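You operate a simulated robot arm through the tools that you are given. There is no shell and no other tool.

The job below is to be done with a simulated robot arm. You get a single attempt, and the scene is never put back.

## Task
Track the repair belt till it runs centred, then stop it.
Fine: isolator on first and start the belt; tighten the take-up knob of the side that the display names and leave the other knob.

It is judged by the outcome, as a careful person would: the job done as asked, and still so three seconds after it is handed in. It fails if anything else is knocked over, pushed out of place, dropped, spilled or broken.

## Robot
A 6-joint arm with a two-finger gripper, fixed in place. Base frame: the origin is on the floor under the middle of its stand, x ahead of it, y to its left, z up. Units: mm, rad, N and s.
It reaches about 1637 mm from its shoulder. Its first joint turns from -2.897 to 2.897 rad. Payload 3.43 kg.
The tool frame sits at the grasp point between the pads (the TCP): z along the fingers, y along the line on which they close. The tips reach 20 mm beyond it. The gripper opens to 190 mm; its body begins 248 mm behind the TCP.
Orientation is that of the tool frame in the base frame, as a unit quaternion [x, y, z, w]. With the fingers straight down and closing along the base's y, the tool's x points along the base's -x, its y along +y and its z along -z.

## Interface
- The arm moves only by the tool jog_arm. Its arguments are lists of equal length, an entry for each row: "grip": the gripper command, from -1 (fully open) to 1 (shut), values between in proportion; "dp": the shift along the tool's x, y, z in units of 300 mm (1.0 is 300 mm), a list of three; "dr": the turn, a rotation vector about the tool's x, y, z in units of 45 degrees (1.0 is 45 degrees), a list of three. In form: {"grip": [grip, ...], "dp": [[x, y, z], ...], "dr": [[ax, ay, az], ...]}. A call has 1 to 20 rows; each row is the pose to reach, as a shift and turn from the pose commanded when the call began, along the tool's axes at that moment. A call with a number of a shift or a turn outside -1 to 1 is refused whole. Each row takes 0.2 s and may step no farther than 50 mm and 0.15 rad from the row before; otherwise, or with a gripper value out of range, the whole call is refused. Where a pose cannot be reached the arm comes as near as it can. A force on the tool above 40 N (or 10 N above the force at the start of the call, whichever is more), or a blocked arm, ends the call early, and 0.2 s more pass. The fingers move at their own pace (about 45 mm/s each) and stop on an object; they squeeze with about 28 N. The grip force told is the motor's: it shows also when the fingers shut on nothing. Time passes only in rows, and 0.2 s behind the last, so rows that repeat a pose let the fingers close. The reply holds the time, the measured pose of the TCP, the force on the tool along the base axes, the opening and the grip force, in the units named above and with some noise, with the torque about the TCP (base axes, N m) and any sound that the robot's microphone picked up.
- Cameras (640 x 400 px; columns grow to the right, rows downward): "scene" is fixed at [221.9, 649.3, 1334.3]; the picture's right is [-0.58, -0.81, 0.00], its down [-0.48, 0.35, -0.80] and it looks along [0.65, -0.47, -0.60] (base axes); focal length 355 px, centre (320, 200). "wrist" rides on the gripper at [70, -8, -288] in the tool frame; the picture's right is [0.12, 0.99, 0.00], its down [-0.96, 0.11, -0.25] and it looks along [-0.25, 0.03, 0.97] (tool axes); focal length 261 px, centre (320, 200). There is no depth. A picture from a camera that has moved, and an enlarged one, comes with that camera's place and axes in the base frame and with its lens.
- grab_frame(camera): a new picture of that camera. No time passes.
- slide_trunk(by): slides the trunk up (or, below 0, down) by that many mm; the arm rides with it, the base frame stays. It gives what a move gives, with no picture.
- inspect(camera, box): a new picture of the part [left, top, right, bottom] of that camera's present view, enlarged. No time passes.
- close_job(): hands the job in; it is judged then, once.

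Nothing tells you positions but the pictures and the camera data. Unless the task says otherwise, let go and move clear before handing in.

The tools are called after "Call:" as a command line: name --argument value ..., lists and objects as JSON in quotes. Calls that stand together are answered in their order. jog_arm: Moves the arm, as the interface text tells. Its arguments: {"type":"object","properties":{"grip":{"type":"array","items":{"type":"number"}},"dp":{"type":"array","items":{"type":"array","items":{"type":"number"}}},"dr":{"type":"array","items":{"type":"array","items":{"type":"number"}}}},"required":["grip","dp","dr"]} The other tools are called the same way: slide_trunk (by) moves the trunk up or down; grab_frame (camera) takes a picture; inspect (camera, box) takes an enlarged picture of a part of a camera's view; close_job () hands the job in.

At the start:

```text
t: 0.0
position: [674.6, 125.7, 1062.4]
orientation: [-0.001, 1.0, -0.001, -0.001]
wrist_force: [0.3, 0.0, 0.5]
wrist_torque: [-0.04, 0.02, 0.0]
finger_gap: 189.9
gripper_force: 0.0
trunk travel left (down, up): [-175.0, 65.0]
```

scene: 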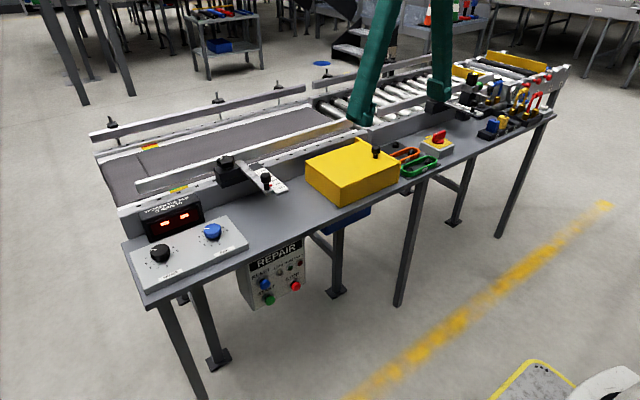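
wrist: 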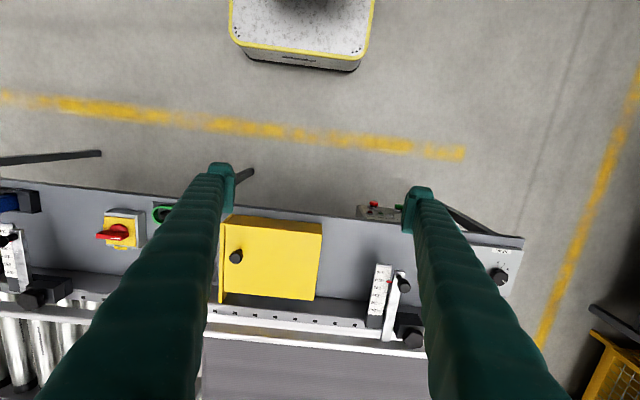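

I see a belt conveyor with a side shelf carrying two take-up knobs (black and blue) under a red display, a yellow isolator with a red handle, and a hanging "REPAIR" button box. I'll zoom in on each before moving.

Call:
inspect --camera "scene" --box '[110, 180, 270, 300]'

Call:
inspect --camera "scene" --box '[230, 230, 320, 310]'

Call:
inspect --camera "scene" --box '[380, 110, 480, 180]'

Call:
inspect --camera "scene" --box '[440, 50, 580, 150]'

Call:
inspect --camera "scene" --box '[80, 80, 340, 220]'

```text
3.33 times, centred on (190, 240) of scene
camera zoom: at [221.9, 649.3, 1334.3], right [-0.58, -0.81, 0.0], down [-0.48, 0.35, -0.8], along [0.65, -0.47, -0.6], focal length 1183 px, centre (753, 67)
```

zoom: 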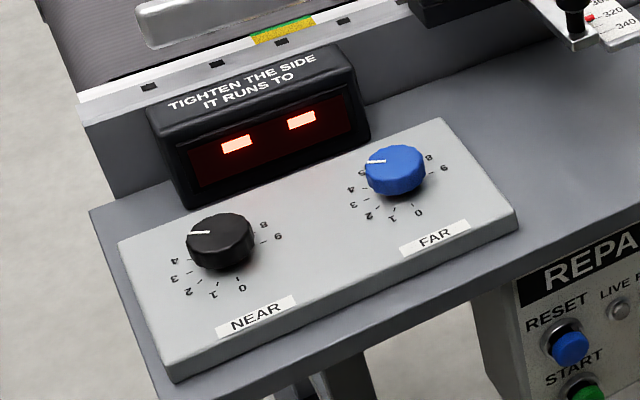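

```text
5.00 times, centred on (275, 270) of scene
camera zoom: at [221.9, 649.3, 1334.3], right [-0.58, -0.81, 0.0], down [-0.48, 0.35, -0.8], along [0.65, -0.47, -0.6], focal length 1775 px, centre (545, -150)
```

zoom: 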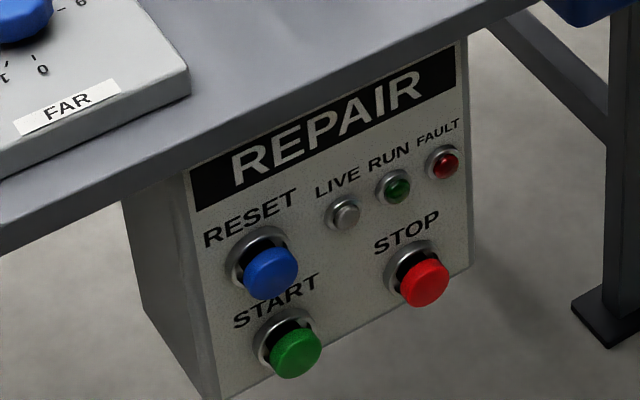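

```text
5.71 times, centred on (430, 145) of scene
camera zoom: at [221.9, 649.3, 1334.3], right [-0.58, -0.81, 0.0], down [-0.48, 0.35, -0.8], along [0.65, -0.47, -0.6], focal length 2029 px, centre (-309, 514)
```

zoom: 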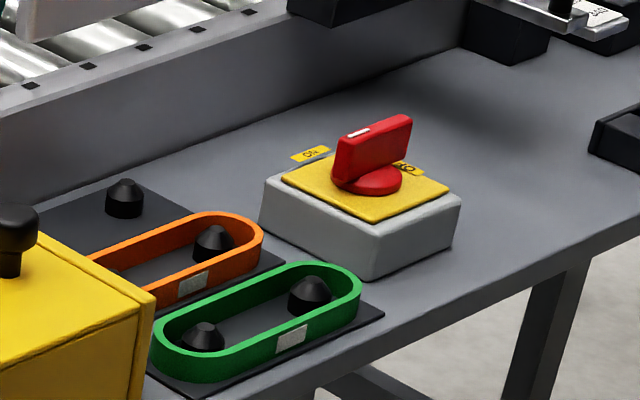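

```text
4.00 times, centred on (510, 100) of scene
camera zoom: at [221.9, 649.3, 1334.3], right [-0.58, -0.81, 0.0], down [-0.48, 0.35, -0.8], along [0.65, -0.47, -0.6], focal length 1420 px, centre (-440, 600)
```

zoom: 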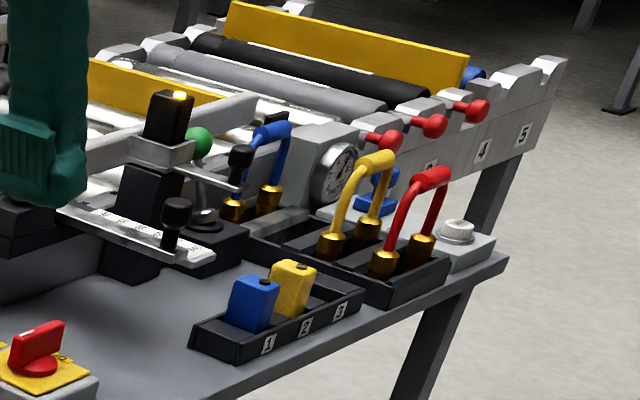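

```text
2.46 times, centred on (210, 150) of scene
camera zoom: at [221.9, 649.3, 1334.3], right [-0.58, -0.81, 0.0], down [-0.48, 0.35, -0.8], along [0.65, -0.47, -0.6], focal length 874 px, centre (591, 323)
```

zoom: 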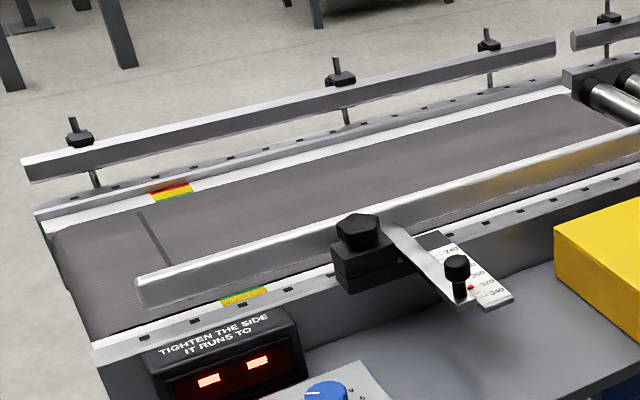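

The isolator handle comes out near (900, -350, 730). The black NEAR knob is at about (912, 612, 746), the blue FAR knob at about (910, 484, 746), and the button panel faces the robot at x≈811. Next I'll move above the isolator to see which way its handle points.

Call:
jog_arm --grip '[-1, -1, -1, -1, -1, -1, -1]' --dp '[[-0.0548, -0.1381, 0.0143], [-0.1095, -0.2762, 0.0286], [-0.1643, -0.4143, 0.0429], [-0.219, -0.5524, 0.0571], [-0.2738, -0.6905, 0.0714], [-0.3286, -0.8286, 0.0857], [-0.3833, -0.9667, 0.1]]' --dr '[[0, 0, 0], [0, 0, 0], [0, 0, 0], [0, 0, 0], [0, 0, 0], [0, 0, 0], [0, 0, 0]]'

```text
t: 1.6
position: [789.9, -163.7, 1032.7]
orientation: [-0.001, 1.0, 0.001, 0.001]
wrist_force: [-1.0, 1.0, 1.1]
wrist_torque: [-0.11, -0.1, 0.0]
finger_gap: 190.0
gripper_force: 0.1
trunk travel left (down, up): [-175.0, 65.0]
```

The arm moved as commanded. I'll continue to above the isolator at about y=-350 and take a look.

Call:
jog_arm --grip '[-1, -1, -1, -1, -1]' --dp '[[-0.04, -0.125, 0.04], [-0.08, -0.25, 0.08], [-0.12, -0.375, 0.12], [-0.16, -0.5, 0.16], [-0.2, -0.625, 0.2]]' --dr '[[0, 0, 0], [0, 0, 0], [0, 0, 0], [0, 0, 0], [0, 0, 0]]'

Call:
grab_frame --camera "wrist"

Call:
grab_frame --camera "scene"

```text
t: 2.8
position: [848.7, -351.5, 973.3]
orientation: [0.0, 1.0, 0.0, 0.0]
wrist_force: [-0.1, 0.6, 0.0]
wrist_torque: [-0.12, -0.07, -0.02]
finger_gap: 189.9
gripper_force: 0.1
trunk travel left (down, up): [-175.0, 65.0]
```

```text
taken
camera wrist: at [777.4, -358.9, 1262.0], right [-0.12, 0.99, 0.0], down [0.96, 0.12, 0.25], along [0.25, 0.03, -0.97], focal length 261 px, centre (320, 200)
```

wrist: 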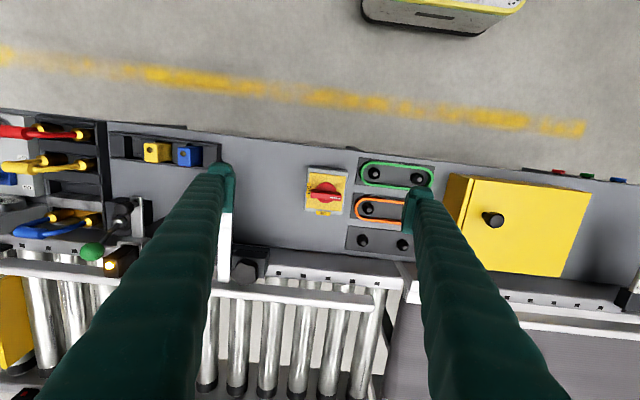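

```text
taken
```

scene: 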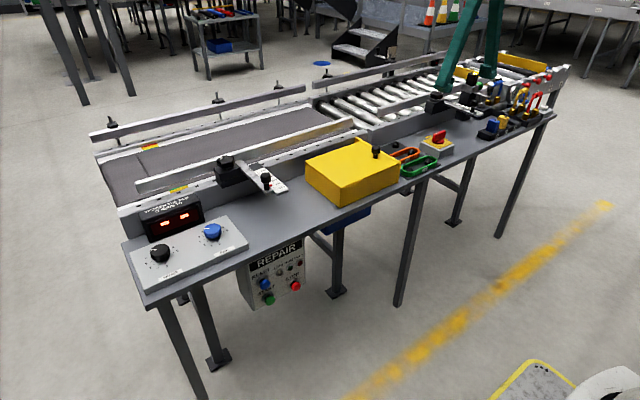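

The isolator now sits roughly under the gripper. I'll zoom in on it with the wrist camera.

Call:
inspect --camera "wrist" --box '[285, 155, 365, 225]'

Call:
inspect --camera "scene" --box '[410, 120, 466, 160]'

Call:
inspect --camera "wrist" --box '[540, 150, 640, 200]'

```text
5.71 times, centred on (325, 190) of wrist
camera zoom: at [777.4, -358.9, 1262.0], right [-0.12, 0.99, 0.0], down [0.96, 0.12, 0.25], along [0.25, 0.03, -0.97], focal length 1489 px, centre (291, 257)
```

zoom: 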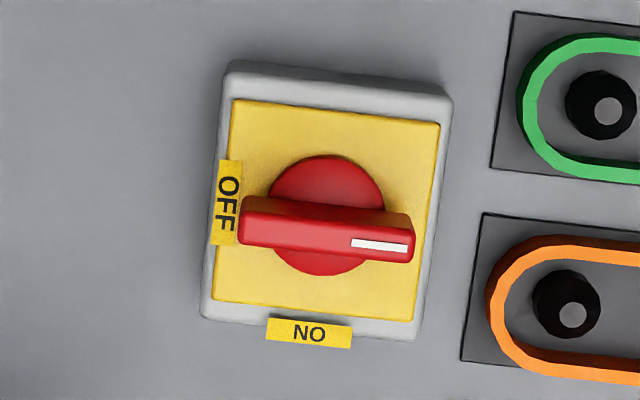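

```text
10.00 times, centred on (438, 140) of scene
camera zoom: at [221.9, 649.3, 1334.3], right [-0.58, -0.81, 0.0], down [-0.48, 0.35, -0.8], along [0.65, -0.47, -0.6], focal length 3550 px, centre (-860, 800)
```

zoom: 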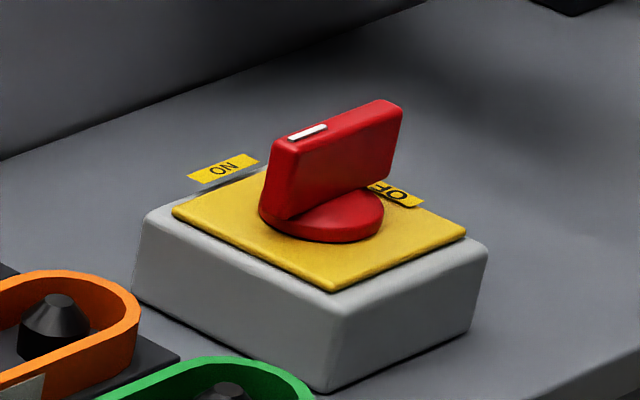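

```text
6.40 times, centred on (590, 175) of wrist
camera zoom: at [777.4, -358.9, 1262.0], right [-0.12, 0.99, 0.0], down [0.96, 0.12, 0.25], along [0.25, 0.03, -0.97], focal length 1668 px, centre (-1408, 360)
```

zoom: 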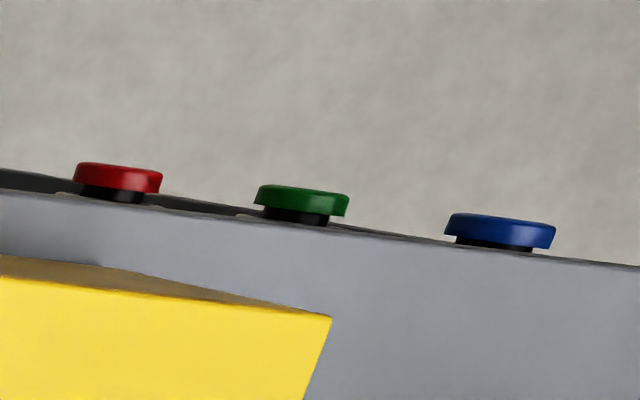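

The handle lies along y, at OFF, with ON on the conveyor side, so it needs a quarter turn. Triangulation puts the handle top at about (887.5, -333.8, 790). I'll yaw the gripper 90° so the fingers straddle the blade, and part-close it over the handle.

Call:
jog_arm --grip '[0.1, 0.1, 0.1, 0.1, 0.1, 0.1]' --dp '[[-0.0215, 0.0098, 0.0405], [-0.043, 0.0197, 0.081], [-0.0645, 0.0295, 0.1215], [-0.086, 0.0393, 0.162], [-0.1075, 0.0492, 0.2025], [-0.129, 0.059, 0.243]]' --dr '[[0, 0, -0.1667], [0, 0, -0.3333], [0, 0, -0.5], [0, 0, -0.6667], [0, 0, -0.8333], [0, 0, -1.0]]'

Call:
jog_arm --grip '[0.1, 0.1, 0.1, 0.1, 0.1, 0.1]' --dp '[[0, 0, 0], [0, 0, 0], [0, 0, 0], [0, 0, 0], [0, 0, 0], [0, 0, 0]]' --dr '[[0, 0, -0.1667], [0, 0, -0.3333], [0, 0, -0.5], [0, 0, -0.6667], [0, 0, -0.8333], [0, 0, -1.0]]'

Call:
grab_frame --camera "wrist"

Call:
grab_frame --camera "scene"

```text
t: 4.2
position: [888.0, -334.4, 899.9]
orientation: [-0.383, 0.924, 0.0, 0.0]
wrist_force: [-0.3, 0.8, 0.9]
wrist_torque: [0.02, -0.04, 0.0]
finger_gap: 85.5
gripper_force: 0.0
trunk travel left (down, up): [-175.0, 65.0]
```

```text
t: 5.6
position: [889.4, -334.3, 898.8]
orientation: [0.708, -0.706, 0.0, 0.0]
wrist_force: [0.1, 0.1, 0.1]
wrist_torque: [0.01, 0.02, 0.02]
finger_gap: 85.3
gripper_force: 0.1
trunk travel left (down, up): [-175.0, 65.0]
```

```text
taken
camera wrist: at [895.5, -403.5, 1187.4], right [-0.99, -0.12, 0.0], down [-0.12, 0.96, 0.25], along [-0.03, 0.25, -0.97], focal length 261 px, centre (320, 200)
```

wrist: 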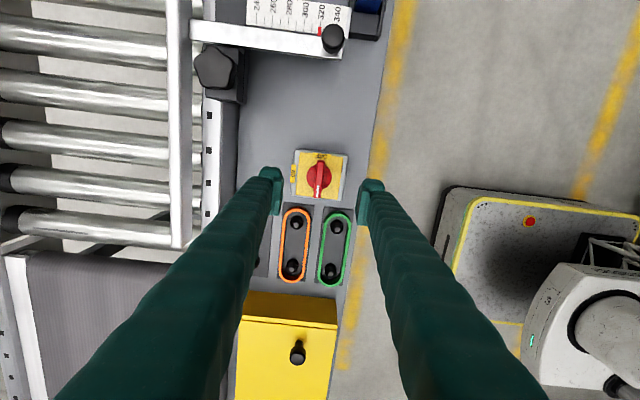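

```text
taken
```

scene: 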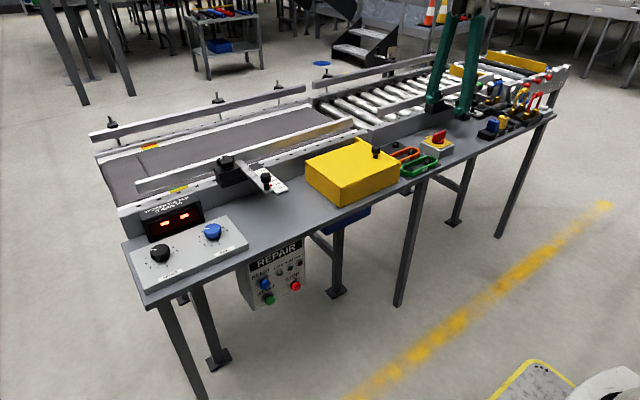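

The gripper is over the handle with the fingers either side in x. I'll zoom in once to check the alignment before going down.

Call:
inspect --camera "wrist" --box '[260, 130, 380, 205]'

```text
5.33 times, centred on (320, 168) of wrist
camera zoom: at [895.5, -403.5, 1187.4], right [-0.99, -0.12, 0.0], down [-0.12, 0.96, 0.25], along [-0.03, 0.25, -0.97], focal length 1390 px, centre (320, 373)
```

zoom: 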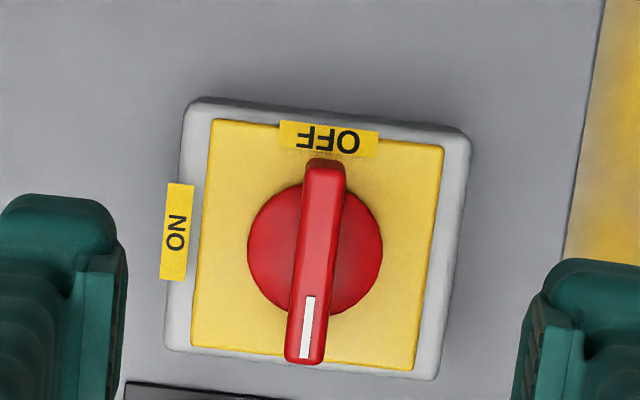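

The fingers are centred on the handle at about (888.7, -334.5). I'll descend to z≈786 and then close.

Call:
jog_arm --grip '[0.1, 0.1, 0.1, 0.1, 0.1]' --dp '[[0, 0, 0.09], [0, 0, 0.18], [0, 0, 0.27], [0, 0, 0.33], [0, 0, 0.376]]' --dr '[[0, 0, 0], [0, 0, 0], [0, 0, 0], [0, 0, 0], [0, 0, 0]]'

Call:
inspect --camera "scene" --box '[390, 90, 490, 160]'

Call:
grab_frame --camera "wrist"

```text
t: 6.8
position: [887.2, -333.8, 785.2]
orientation: [0.707, -0.707, -0.001, -0.001]
wrist_force: [1.0, 0.1, 0.7]
wrist_torque: [-0.01, 0.0, 0.01]
finger_gap: 85.6
gripper_force: 0.0
trunk travel left (down, up): [-175.0, 65.0]
```

```text
5.71 times, centred on (440, 125) of scene
camera zoom: at [221.9, 649.3, 1334.3], right [-0.58, -0.81, 0.0], down [-0.48, 0.35, -0.8], along [0.65, -0.47, -0.6], focal length 2029 px, centre (-366, 629)
```

zoom: 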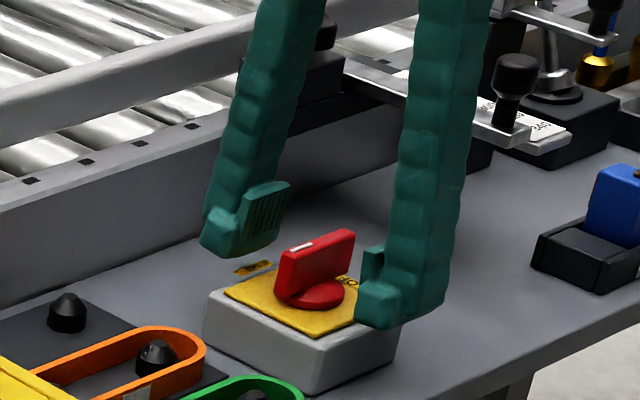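

```text
taken
camera wrist: at [894.9, -403.6, 1074.2], right [-0.99, -0.12, 0.0], down [-0.11, 0.96, 0.25], along [-0.03, 0.25, -0.97], focal length 261 px, centre (320, 200)
```

wrist: 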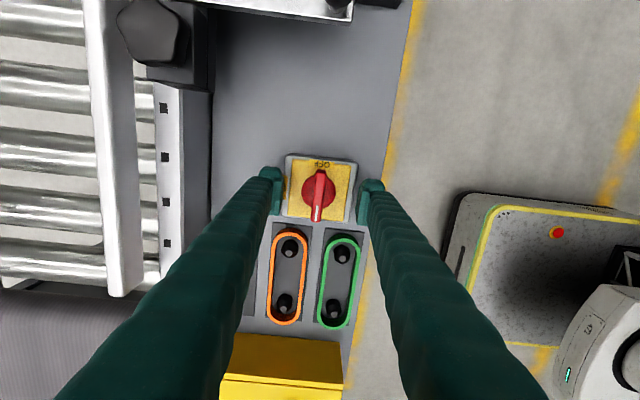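

The fingers straddle the handle at the right height. Now I'll close them on it.

Call:
jog_arm --grip '[0.5, 0.8, 1, 1, 1, 1, 1]' --dp '[[0, 0, 0], [0, 0, 0], [0, 0, 0], [0, 0, 0], [0, 0, 0], [0, 0, 0], [0, 0, 0]]' --dr '[[0, 0, 0], [0, 0, 0], [0, 0, 0], [0, 0, 0], [0, 0, 0], [0, 0, 0], [0, 0, 0]]'

Call:
inspect --camera "scene" --box '[390, 90, 490, 160]'

```text
t: 8.4
position: [890.6, -334.4, 785.7]
orientation: [-0.707, 0.707, -0.001, 0.0]
wrist_force: [27.2, -6.1, -0.9]
wrist_torque: [-0.15, -0.2, 0.0]
finger_gap: 10.6
gripper_force: 44.9
trunk travel left (down, up): [-175.0, 65.0]
```

```text
5.71 times, centred on (440, 125) of scene
camera zoom: at [221.9, 649.3, 1334.3], right [-0.58, -0.81, 0.0], down [-0.48, 0.35, -0.8], along [0.65, -0.47, -0.6], focal length 2029 px, centre (-366, 629)
```

zoom: 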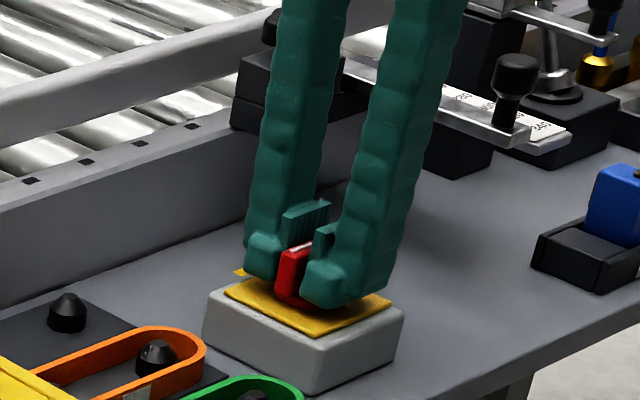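

The handle is gripped (gap 10.6 mm), but there is a 27 N side force, so the tool sits a few mm short in +x. I'll nudge it to relieve that before turning.

Call:
jog_arm --grip '[1, 1, 1]' --dp '[[0, -0.007, 0], [0, -0.012, 0], [0, -0.012, 0]]' --dr '[[0, 0, 0], [0, 0, 0], [0, 0, 0]]'

```text
t: 9.2
position: [889.0, -333.8, 785.7]
orientation: [-0.706, 0.709, 0.002, -0.001]
wrist_force: [-7.9, 4.2, -1.0]
wrist_torque: [0.24, 0.11, -0.01]
finger_gap: 10.9
gripper_force: 44.5
trunk travel left (down, up): [-175.0, 65.0]
```

The side force is now small. I'll test-turn the handle clockwise (seen from above) by about 13° and watch the torque.

Call:
jog_arm --grip '[1, 1, 1, 1]' --dp '[[0, 0, 0], [0, 0, 0], [0, 0, 0], [0, 0, 0]]' --dr '[[0, 0, 0.1], [0, 0, 0.2], [0, 0, 0.3], [0, 0, 0.3]]'

Call:
inspect --camera "scene" --box '[400, 105, 480, 155]'

Call:
inspect --camera "wrist" --box '[270, 140, 370, 220]'

```text
t: 10.2
position: [890.2, -334.2, 785.3]
orientation: [-0.618, 0.786, 0.001, 0.0]
wrist_force: [-24.7, 6.7, -9.1]
wrist_torque: [-0.06, 0.17, -0.02]
finger_gap: 10.9
gripper_force: 44.7
trunk travel left (down, up): [-175.0, 65.0]
```

```text
8.00 times, centred on (440, 130) of scene
camera zoom: at [221.9, 649.3, 1334.3], right [-0.58, -0.81, 0.0], down [-0.48, 0.35, -0.8], along [0.65, -0.47, -0.6], focal length 2840 px, centre (-640, 760)
```

zoom: 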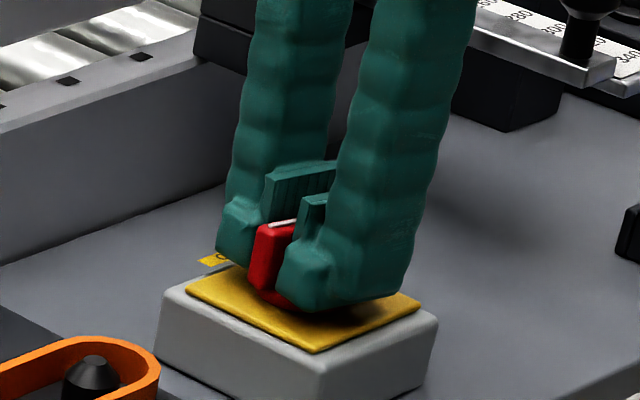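

```text
5.00 times, centred on (320, 180) of wrist
camera zoom: at [881.3, -403.8, 1074.0], right [-0.99, 0.12, 0.0], down [0.11, 0.96, 0.25], along [0.03, 0.25, -0.97], focal length 1303 px, centre (320, 300)
```

zoom: 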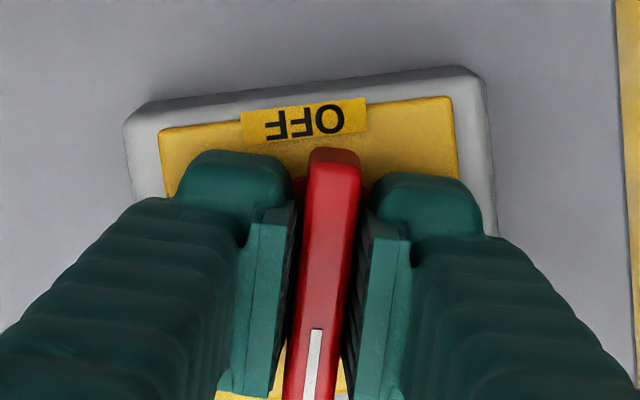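

The handle turned freely with the gripper, so clockwise is right. I'll keep turning, with a small recentring to relieve the side force.

Call:
jog_arm --grip '[1, 1, 1, 1, 1, 1]' --dp '[[0, 0.004, 0], [0, 0.008, 0], [0, 0.008, 0], [0, 0.008, 0], [0, 0.008, 0], [0, 0.008, 0]]' --dr '[[0, 0, 0.05], [0, 0, 0.2], [0, 0, 0.35], [0, 0, 0.5], [0, 0, 0.65], [0, 0, 0.8]]'

Call:
inspect --camera "wrist" --box '[270, 140, 370, 220]'

```text
t: 11.6
position: [890.6, -334.5, 786.5]
orientation: [-0.345, 0.939, -0.001, 0.0]
wrist_force: [14.2, -11.0, -13.6]
wrist_torque: [-0.05, -0.11, 0.03]
finger_gap: 10.8
gripper_force: 44.4
trunk travel left (down, up): [-175.0, 65.0]
```

```text
5.00 times, centred on (320, 180) of wrist
camera zoom: at [841.0, -385.5, 1074.1], right [-0.73, 0.68, 0.0], down [0.66, 0.71, 0.25], along [0.17, 0.18, -0.97], focal length 1303 px, centre (320, 300)
```

zoom: 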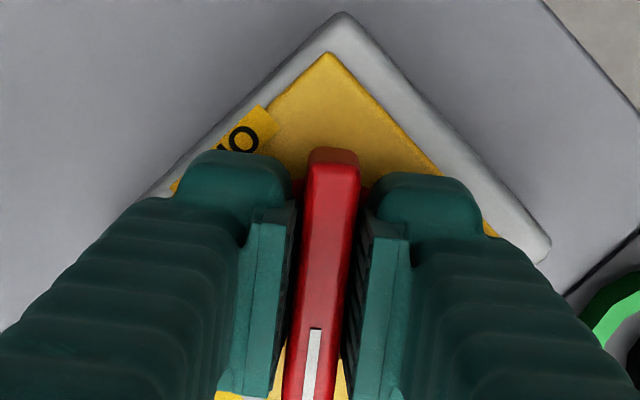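

It is about 50° round now. I'll finish the remaining 40° to the ON position.

Call:
jog_arm --grip '[1, 1, 1, 1, 1, 1, 1]' --dp '[[0, -0.003, 0], [0, -0.005, 0], [0, -0.005, 0], [0, -0.005, 0], [0, -0.005, 0], [0, -0.005, 0], [0, -0.005, 0]]' --dr '[[0, 0, 0.1], [0, 0, 0.25], [0, 0, 0.4], [0, 0, 0.55], [0, 0, 0.7], [0, 0, 0.84], [0, 0, 0.91]]'

Call:
inspect --camera "wrist" --box '[270, 140, 370, 220]'

Call:
grab_frame --camera "scene"

Call:
inspect --camera "scene" --box '[110, 180, 270, 300]'

Call:
inspect --camera "scene" --box '[230, 230, 320, 310]'

```text
t: 13.2
position: [890.5, -335.2, 786.7]
orientation: [0.006, 1.0, 0.001, 0.0]
wrist_force: [19.6, -11.3, -3.7]
wrist_torque: [-0.07, -0.24, 0.37]
finger_gap: 11.1
gripper_force: 44.8
trunk travel left (down, up): [-175.0, 65.0]
```

```text
5.00 times, centred on (320, 180) of wrist
camera zoom: at [819.3, -342.1, 1074.1], right [-0.11, 0.99, 0.0], down [0.96, 0.11, 0.25], along [0.25, 0.03, -0.97], focal length 1303 px, centre (320, 300)
```

zoom: 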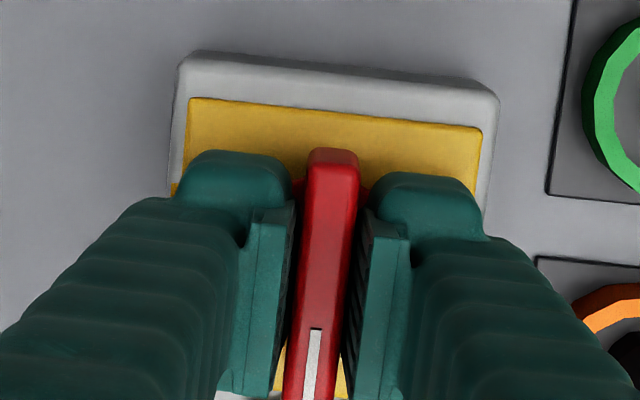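

```text
taken
```

scene: 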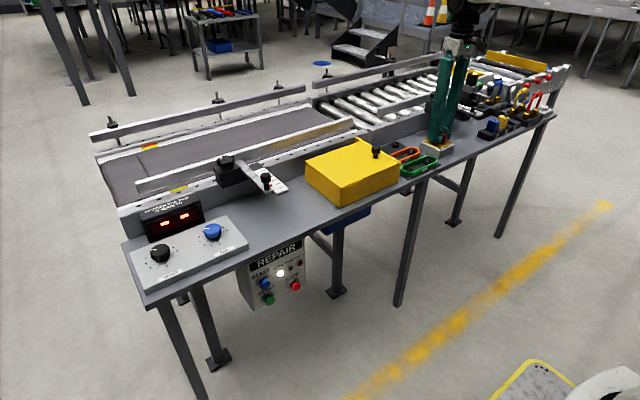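

```text
3.33 times, centred on (190, 240) of scene
camera zoom: at [221.9, 649.3, 1334.3], right [-0.58, -0.81, 0.0], down [-0.48, 0.35, -0.8], along [0.65, -0.47, -0.6], focal length 1183 px, centre (753, 67)
```

zoom: 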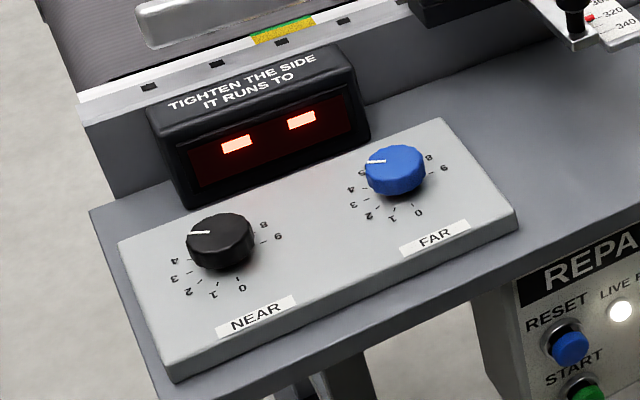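

```text
5.00 times, centred on (275, 270) of scene
camera zoom: at [221.9, 649.3, 1334.3], right [-0.58, -0.81, 0.0], down [-0.48, 0.35, -0.8], along [0.65, -0.47, -0.6], focal length 1775 px, centre (545, -150)
```

zoom: 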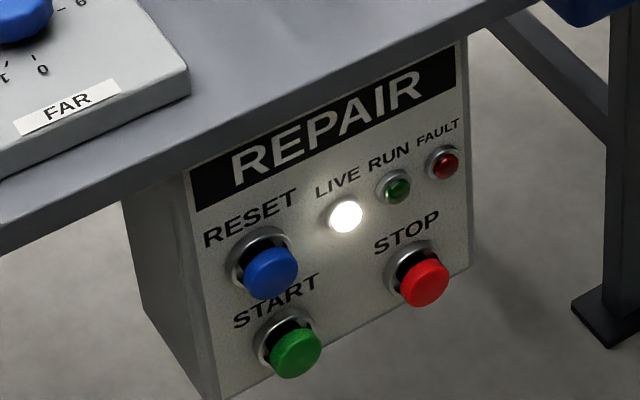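

The LIVE lamp is lit, so the isolator is ON, and the display still shows "- -" because the belt is not running. Next I'll release the handle, rise clear, and head for the START button.

Call:
jog_arm --grip '[0.58, 0.58, 0.58, 0.58, 0.58, 0.58, 0.58, 0.58]' --dp '[[0, 0, 0], [0, 0, 0], [0, 0, 0], [0, 0, -0.1], [0, 0, -0.22], [0, 0, -0.34], [0, 0, -0.46], [0, 0, -0.58]]' --dr '[[0, 0, 0], [0, 0, 0], [0, 0, 0], [0, 0, 0], [0, 0, 0], [0, 0, 0], [0, 0, 0], [0, 0, 0]]'

Call:
inspect --camera "scene" --box '[390, 90, 490, 160]'

Call:
grab_frame --camera "wrist"

```text
t: 15.0
position: [890.5, -334.5, 960.7]
orientation: [0.005, 1.0, 0.0, 0.0]
wrist_force: [-0.3, 0.6, 0.4]
wrist_torque: [0.06, 0.03, 0.01]
finger_gap: 39.8
gripper_force: 0.1
trunk travel left (down, up): [-175.0, 65.0]
```

```text
5.71 times, centred on (440, 125) of scene
camera zoom: at [221.9, 649.3, 1334.3], right [-0.58, -0.81, 0.0], down [-0.48, 0.35, -0.8], along [0.65, -0.47, -0.6], focal length 2029 px, centre (-366, 629)
```

zoom: 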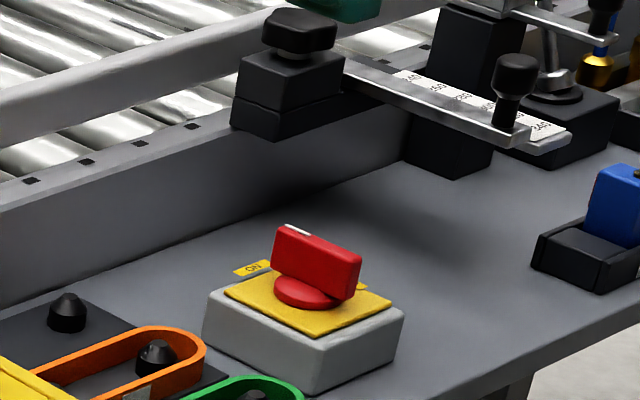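

```text
taken
camera wrist: at [819.2, -341.4, 1248.4], right [-0.11, 0.99, 0.0], down [0.96, 0.11, 0.25], along [0.25, 0.03, -0.97], focal length 261 px, centre (320, 200)
```

wrist: 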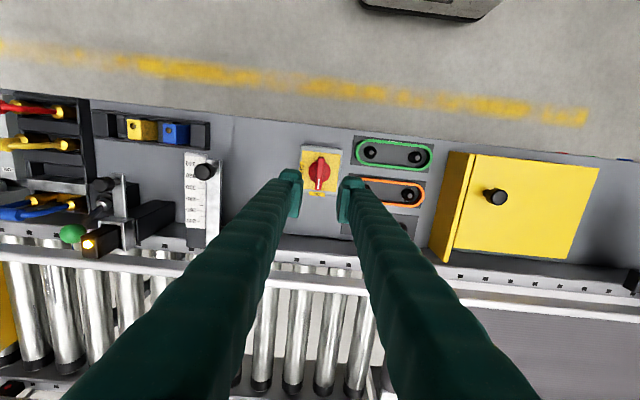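

The isolator reads ON and nothing was disturbed. I'll retreat back and left in steps towards the button panel, closing the fingers on the way.

Call:
jog_arm --grip '[1, 1, 1, 1, 1, 1]' --dp '[[0.0611, 0.1322, 0], [0.1222, 0.2644, 0], [0.1833, 0.3967, 0], [0.2444, 0.5289, 0], [0.3056, 0.6611, 0], [0.3667, 0.7933, 0]]' --dr '[[0, 0, 0], [0, 0, 0], [0, 0, 0], [0, 0, 0], [0, 0, 0], [0, 0, 0]]'

Call:
jog_arm --grip '[1, 1, 1, 1, 1, 1]' --dp '[[0.0611, 0.1322, 0], [0.1222, 0.2644, 0], [0.1833, 0.3967, 0], [0.2444, 0.5289, 0], [0.3056, 0.6611, 0], [0.3667, 0.7933, 0]]' --dr '[[0, 0, 0], [0, 0, 0], [0, 0, 0], [0, 0, 0], [0, 0, 0], [0, 0, 0]]'

Call:
jog_arm --grip '[1, 1, 1, 1, 1, 1]' --dp '[[0.0611, 0.1322, 0], [0.1222, 0.2644, 0], [0.1833, 0.3967, 0], [0.2444, 0.5289, 0], [0.3056, 0.6611, 0], [0.3667, 0.7933, 0]]' --dr '[[0, -0.1667, 0], [0, -0.3333, 0], [0, -0.5, 0], [0, -0.6667, 0], [0, -0.8333, 0], [0, -1.0, 0]]'

Call:
grab_frame --camera "wrist"

Call:
grab_frame --camera "scene"

```text
t: 16.4
position: [782.6, -94.5, 958.1]
orientation: [0.006, 1.0, 0.0, -0.001]
wrist_force: [-0.3, -0.6, -0.5]
wrist_torque: [0.13, 0.11, -0.01]
finger_gap: 0.0
gripper_force: 28.3
trunk travel left (down, up): [-175.0, 65.0]
```

```text
t: 17.8
position: [674.4, 144.7, 960.4]
orientation: [0.005, 1.0, 0.0, 0.0]
wrist_force: [0.7, -1.3, -0.2]
wrist_torque: [0.12, 0.08, -0.03]
finger_gap: 0.0
gripper_force: 27.9
trunk travel left (down, up): [-175.0, 65.0]
```

```text
t: 19.2
position: [574.1, 369.4, 960.8]
orientation: [0.014, 0.923, -0.005, 0.383]
wrist_force: [-6.3, 4.0, 0.8]
wrist_torque: [-0.73, -1.01, -0.68]
finger_gap: 0.0
gripper_force: 28.1
trunk travel left (down, up): [-175.0, 65.0]
```

```text
taken
camera wrist: at [319.2, 369.9, 1114.3], right [-0.05, 1.0, -0.08], down [0.51, 0.1, 0.86], along [0.86, 0.0, -0.51], focal length 261 px, centre (320, 200)
```

wrist: 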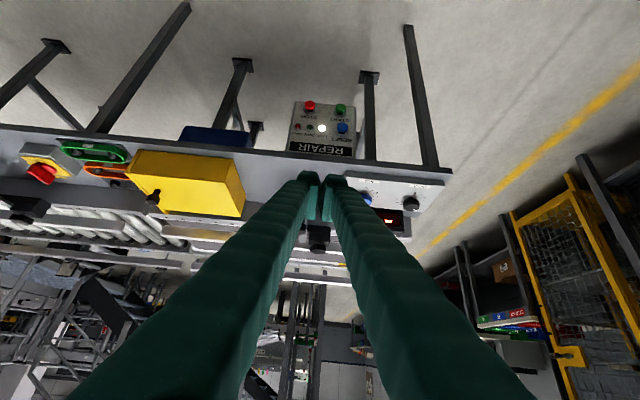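

```text
taken
```

scene: 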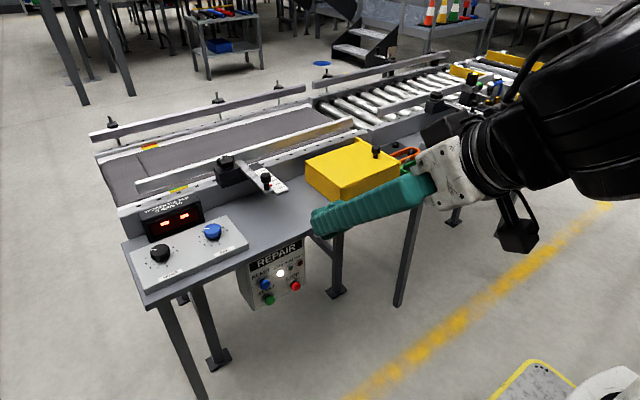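

The gripper is tilted 45° towards the panel and the fingers are closed. I'll zoom in on the panel from the wrist camera, letting the arm settle first.

Call:
jog_arm --grip '[1, 1]' --dp '[[0, 0, 0], [0, 0, 0]]' --dr '[[0, 0, 0], [0, 0, 0]]'

Call:
inspect --camera "wrist" --box '[270, 90, 374, 170]'

```text
t: 19.8
position: [563.7, 381.5, 959.4]
orientation: [0.003, 0.924, -0.002, 0.383]
wrist_force: [0.5, 0.6, -0.7]
wrist_torque: [0.02, 0.01, 0.0]
finger_gap: 0.0
gripper_force: 28.0
trunk travel left (down, up): [-175.0, 65.0]
```

```text
5.00 times, centred on (322, 130) of wrist
camera zoom: at [310.4, 376.4, 1113.9], right [-0.08, 0.99, -0.08], down [0.51, 0.11, 0.86], along [0.86, 0.02, -0.51], focal length 1303 px, centre (310, 550)
```

zoom: 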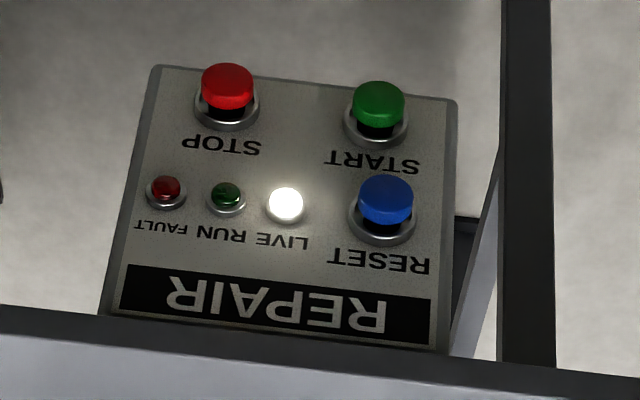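

Both cameras agree on START at about (805, 401, 522) and STOP at about (804, 317, 523), measured at the cap fronts. I'll lower the closed fingertips to just in front of START.

Call:
jog_arm --grip '[1, 1, 1, 1, 1, 1, 1]' --dp '[[0.0673, 0.0093, 0.1347], [0.1347, 0.0186, 0.2693], [0.202, 0.0279, 0.404], [0.2693, 0.0371, 0.5387], [0.3367, 0.0464, 0.6734], [0.404, 0.0557, 0.808], [0.4713, 0.065, 0.9427]]' --dr '[[0, 0, 0], [0, 0, 0], [0, 0, 0], [0, 0, 0], [0, 0, 0], [0, 0, 0], [0, 0, 0]]'

Call:
grab_frame --camera "scene"

Call:
grab_frame --camera "wrist"

```text
t: 21.4
position: [667.3, 398.8, 660.4]
orientation: [0.004, 0.924, -0.002, 0.383]
wrist_force: [-0.3, 0.1, 1.9]
wrist_torque: [0.1, 0.08, 0.04]
finger_gap: 0.0
gripper_force: 28.4
trunk travel left (down, up): [-175.0, 65.0]
```

```text
taken
```

scene: 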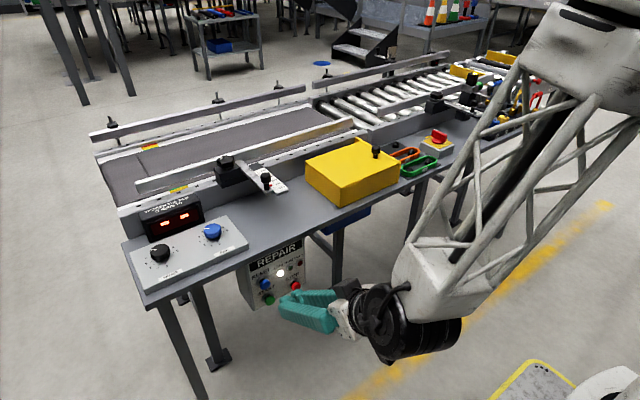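

```text
taken
camera wrist: at [412.2, 394.6, 814.7], right [-0.08, 0.99, -0.08], down [0.51, 0.11, 0.86], along [0.86, 0.02, -0.51], focal length 261 px, centre (320, 200)
```

wrist: 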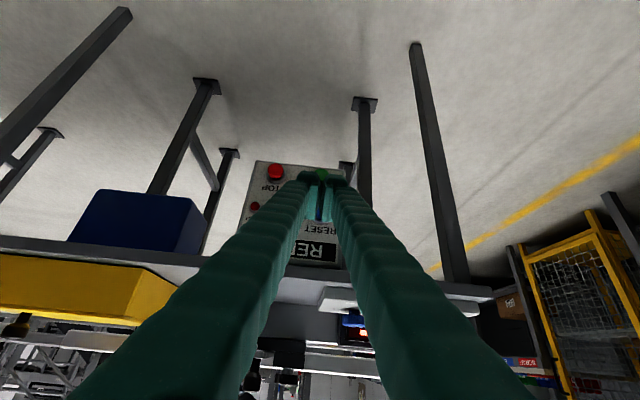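

The fingertips are lined up in front of START, above and back of it. I'll go on down to stand off about 25 mm from the button.

Call:
jog_arm --grip '[1, 1, 1, 1, 1]' --dp '[[0.0265, 0.002, 0.13], [0.053, 0.004, 0.26], [0.0795, 0.006, 0.39], [0.106, 0.007, 0.521], [0.106, 0.007, 0.521]]' --dr '[[0, 0, 0], [0, 0, 0], [0, 0, 0], [0, 0, 0], [0, 0, 0]]'

Call:
inspect --camera "scene" --box '[220, 240, 380, 340]'

Call:
inspect --camera "wrist" --box '[240, 120, 400, 240]'

```text
t: 22.6
position: [754.7, 402.1, 528.0]
orientation: [0.004, 0.925, -0.006, 0.38]
wrist_force: [0.4, -0.1, -0.6]
wrist_torque: [-0.03, -0.01, 0.02]
finger_gap: 0.0
gripper_force: 28.0
trunk travel left (down, up): [-175.0, 65.0]
```

```text
4.00 times, centred on (300, 290) of scene
camera zoom: at [221.9, 649.3, 1334.3], right [-0.58, -0.81, 0.0], down [-0.48, 0.35, -0.8], along [0.65, -0.47, -0.6], focal length 1420 px, centre (400, -160)
```

zoom: 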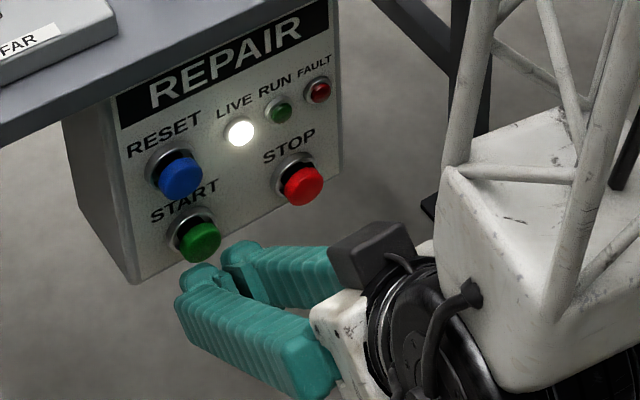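

```text
3.33 times, centred on (320, 180) of wrist
camera zoom: at [501.8, 399.6, 684.0], right [-0.07, 0.99, -0.09], down [0.51, 0.12, 0.85], along [0.86, 0.01, -0.52], focal length 869 px, centre (320, 267)
```

zoom: 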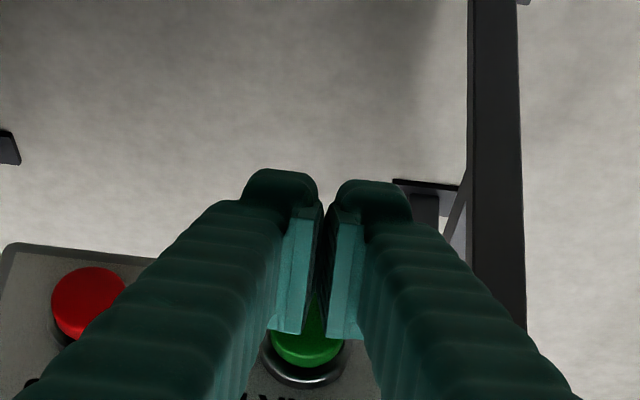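

The tips are about 25 mm short of the START cap and centred on it. I'll push along +x in small steps.

Call:
jog_arm --grip '[1, 1, 1, 1, 1, 1]' --dp '[[-0.0283, -0.003, 0.0283], [-0.0471, -0.003, 0.0471], [-0.0566, -0.003, 0.0566], [-0.066, -0.003, 0.066], [-0.0731, -0.003, 0.0731], [-0.0778, -0.003, 0.0778]]' --dr '[[0, 0, 0], [0, 0, 0], [0, 0, 0], [0, 0, 0], [0, 0, 0], [0, 0, 0]]'

Call:
inspect --camera "scene" --box '[220, 240, 380, 340]'

Call:
inspect --camera "scene" --box '[110, 180, 270, 300]'

```text
t: 24.0
position: [786.9, 400.4, 526.6]
orientation: [0.003, 0.924, -0.001, 0.382]
wrist_force: [-15.7, -3.6, 2.8]
wrist_torque: [-0.02, -0.14, 0.01]
finger_gap: 5.9
gripper_force: 34.7
trunk travel left (down, up): [-175.0, 65.0]
heard: click
```

```text
4.00 times, centred on (300, 290) of scene
camera zoom: at [221.9, 649.3, 1334.3], right [-0.58, -0.81, 0.0], down [-0.48, 0.35, -0.8], along [0.65, -0.47, -0.6], focal length 1420 px, centre (400, -160)
```

zoom: 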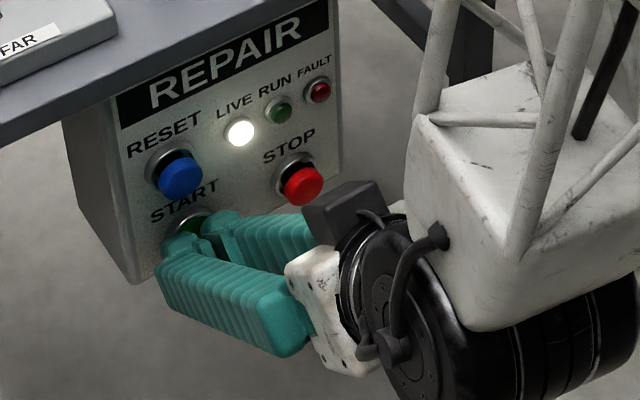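

```text
3.33 times, centred on (190, 240) of scene
camera zoom: at [221.9, 649.3, 1334.3], right [-0.58, -0.81, 0.0], down [-0.48, 0.35, -0.8], along [0.65, -0.47, -0.6], focal length 1183 px, centre (753, 67)
```

zoom: 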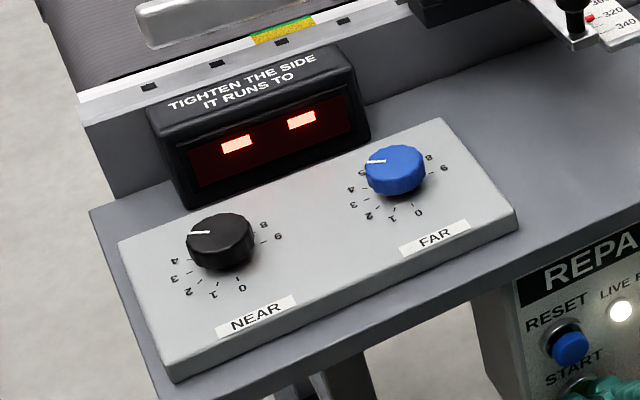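

A click was heard but the RUN lamp is not lit yet. I'll hold the button a moment and look again.

Call:
jog_arm --grip '[1, 1, 1]' --dp '[[0, 0, 0], [0, 0, 0], [0, 0, 0]]' --dr '[[0, 0, 0], [0, 0, 0], [0, 0, 0]]'

Call:
inspect --camera "scene" --box '[220, 240, 380, 340]'

Call:
grab_frame --camera "scene"

```text
t: 24.8
position: [786.8, 401.5, 527.3]
orientation: [0.003, 0.924, -0.001, 0.383]
wrist_force: [-18.7, -3.2, 0.4]
wrist_torque: [0.02, -0.04, 0.03]
finger_gap: 5.9
gripper_force: 34.3
trunk travel left (down, up): [-175.0, 65.0]
```

```text
4.00 times, centred on (300, 290) of scene
camera zoom: at [221.9, 649.3, 1334.3], right [-0.58, -0.81, 0.0], down [-0.48, 0.35, -0.8], along [0.65, -0.47, -0.6], focal length 1420 px, centre (400, -160)
```

zoom: 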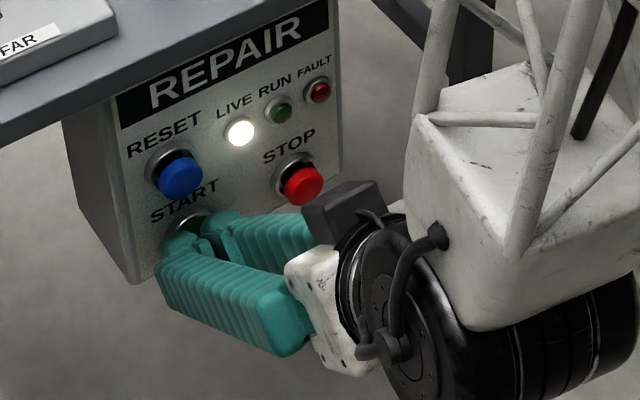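

```text
taken
```

scene: 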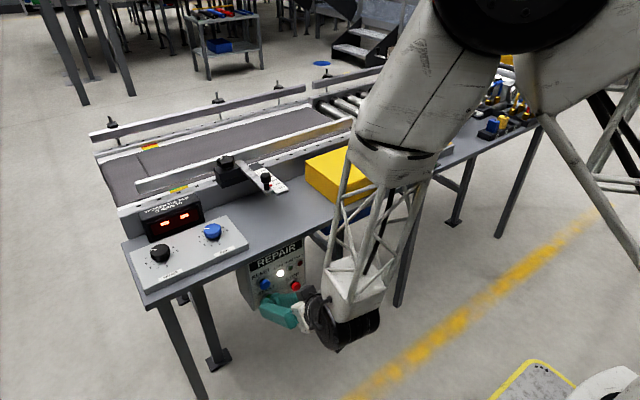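

Still no RUN lamp. I'll back off the button and see whether releasing it starts the belt.

Call:
jog_arm --grip '[1, 1, 1, 1]' --dp '[[0.0283, 0, -0.0283], [0.0754, 0, -0.0754], [0.0943, 0, -0.0943], [0.0943, 0, -0.0943]]' --dr '[[0, 0, 0], [0, 0, 0], [0, 0, 0], [0, 0, 0]]'

Call:
inspect --camera "scene" --box '[220, 240, 380, 340]'

Call:
inspect --camera "scene" --box '[80, 130, 260, 260]'

```text
t: 25.8
position: [750.1, 403.3, 531.6]
orientation: [0.003, 0.925, -0.007, 0.38]
wrist_force: [0.0, -0.1, 0.1]
wrist_torque: [0.01, -0.01, -0.01]
finger_gap: 0.0
gripper_force: 34.2
out of reach, approached as far as the arm can: row 3, 4
trunk travel left (down, up): [-175.0, 65.0]
```

```text
4.00 times, centred on (300, 290) of scene
camera zoom: at [221.9, 649.3, 1334.3], right [-0.58, -0.81, 0.0], down [-0.48, 0.35, -0.8], along [0.65, -0.47, -0.6], focal length 1420 px, centre (400, -160)
```

zoom: 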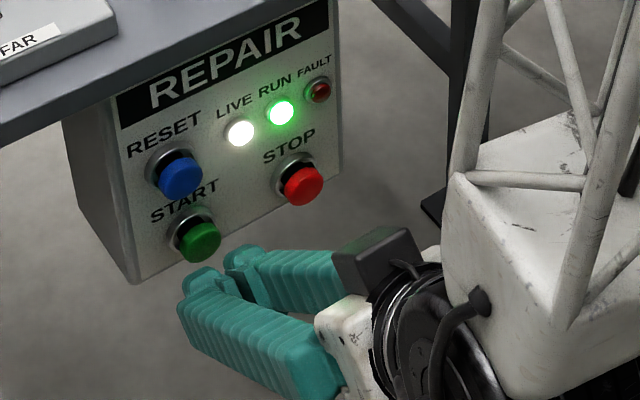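

```text
3.08 times, centred on (170, 195) of scene
camera zoom: at [221.9, 649.3, 1334.3], right [-0.58, -0.81, 0.0], down [-0.48, 0.35, -0.8], along [0.65, -0.47, -0.6], focal length 1092 px, centre (782, 215)
```

zoom: 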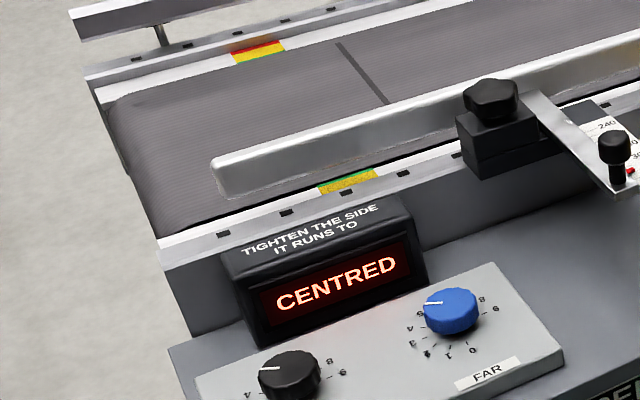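

RUN is lit and the display reads CENTRED for now, though the belt may still drift once it runs. I'll back the arm up and out along the path it came in on, and watch the display.

Call:
jog_arm --grip '[1, 1, 1, 1]' --dp '[[-0.02, 0, -0.13], [-0.05, 0, -0.26], [-0.08, 0, -0.39], [-0.111, 0, -0.502]]' --dr '[[0, 0, 0], [0, 0, 0], [0, 0, 0], [0, 0, 0]]'

Call:
inspect --camera "scene" --box '[80, 130, 260, 260]'

```text
t: 26.8
position: [667.6, 405.1, 662.3]
orientation: [0.003, 0.924, -0.002, 0.383]
wrist_force: [0.8, -0.1, -0.8]
wrist_torque: [-0.08, -0.08, -0.05]
finger_gap: 0.0
gripper_force: 33.8
trunk travel left (down, up): [-175.0, 65.0]
```

```text
3.08 times, centred on (170, 195) of scene
camera zoom: at [221.9, 649.3, 1334.3], right [-0.58, -0.81, 0.0], down [-0.48, 0.35, -0.8], along [0.65, -0.47, -0.6], focal length 1092 px, centre (782, 215)
```

zoom: 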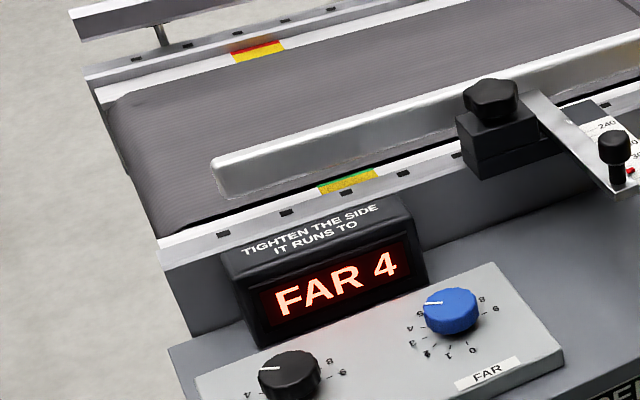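

The display now names FAR 4, so only the blue FAR knob is to be tightened. I'll lift away from the panel, straighten the gripper, and move above the blue knob.

Call:
jog_arm --grip '[1, 1, 0.5, 0.16, 0.16, 0.16, 0.16]' --dp '[[-0.0976, 0.0143, -0.0976], [-0.1951, 0.0286, -0.1951], [-0.2927, 0.0429, -0.2927], [-0.3903, 0.0571, -0.3903], [-0.4879, 0.0714, -0.4879], [-0.5854, 0.0857, -0.5854], [-0.683, 0.1, -0.683]]' --dr '[[0, 0.1429, 0], [0, 0.2857, 0], [0, 0.4286, 0], [0, 0.5714, 0], [0, 0.7143, 0], [0, 0.8571, 0], [0, 1.0, 0]]'

Call:
inspect --camera "scene" --box '[80, 130, 260, 260]'

Call:
grab_frame --camera "wrist"

```text
t: 28.4
position: [666.2, 434.7, 951.5]
orientation: [0.004, 1.0, 0.0, 0.0]
wrist_force: [-0.4, -0.7, 0.5]
wrist_torque: [-0.01, -0.12, -0.04]
finger_gap: 79.7
gripper_force: 0.1
trunk travel left (down, up): [-175.0, 65.0]
```

```text
3.08 times, centred on (170, 195) of scene
camera zoom: at [221.9, 649.3, 1334.3], right [-0.58, -0.81, 0.0], down [-0.48, 0.35, -0.8], along [0.65, -0.47, -0.6], focal length 1092 px, centre (782, 215)
```

zoom: 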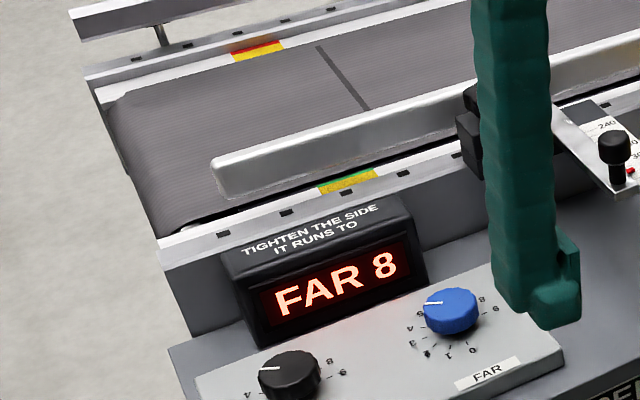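

```text
taken
camera wrist: at [595.1, 428.1, 1239.7], right [-0.11, 0.99, 0.0], down [0.96, 0.11, 0.25], along [0.24, 0.03, -0.97], focal length 261 px, centre (320, 200)
```

wrist: 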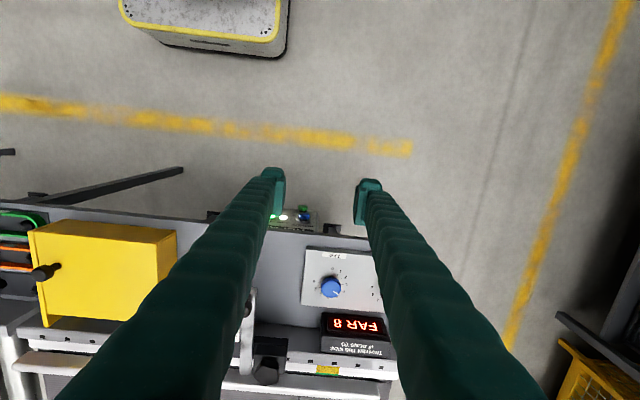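

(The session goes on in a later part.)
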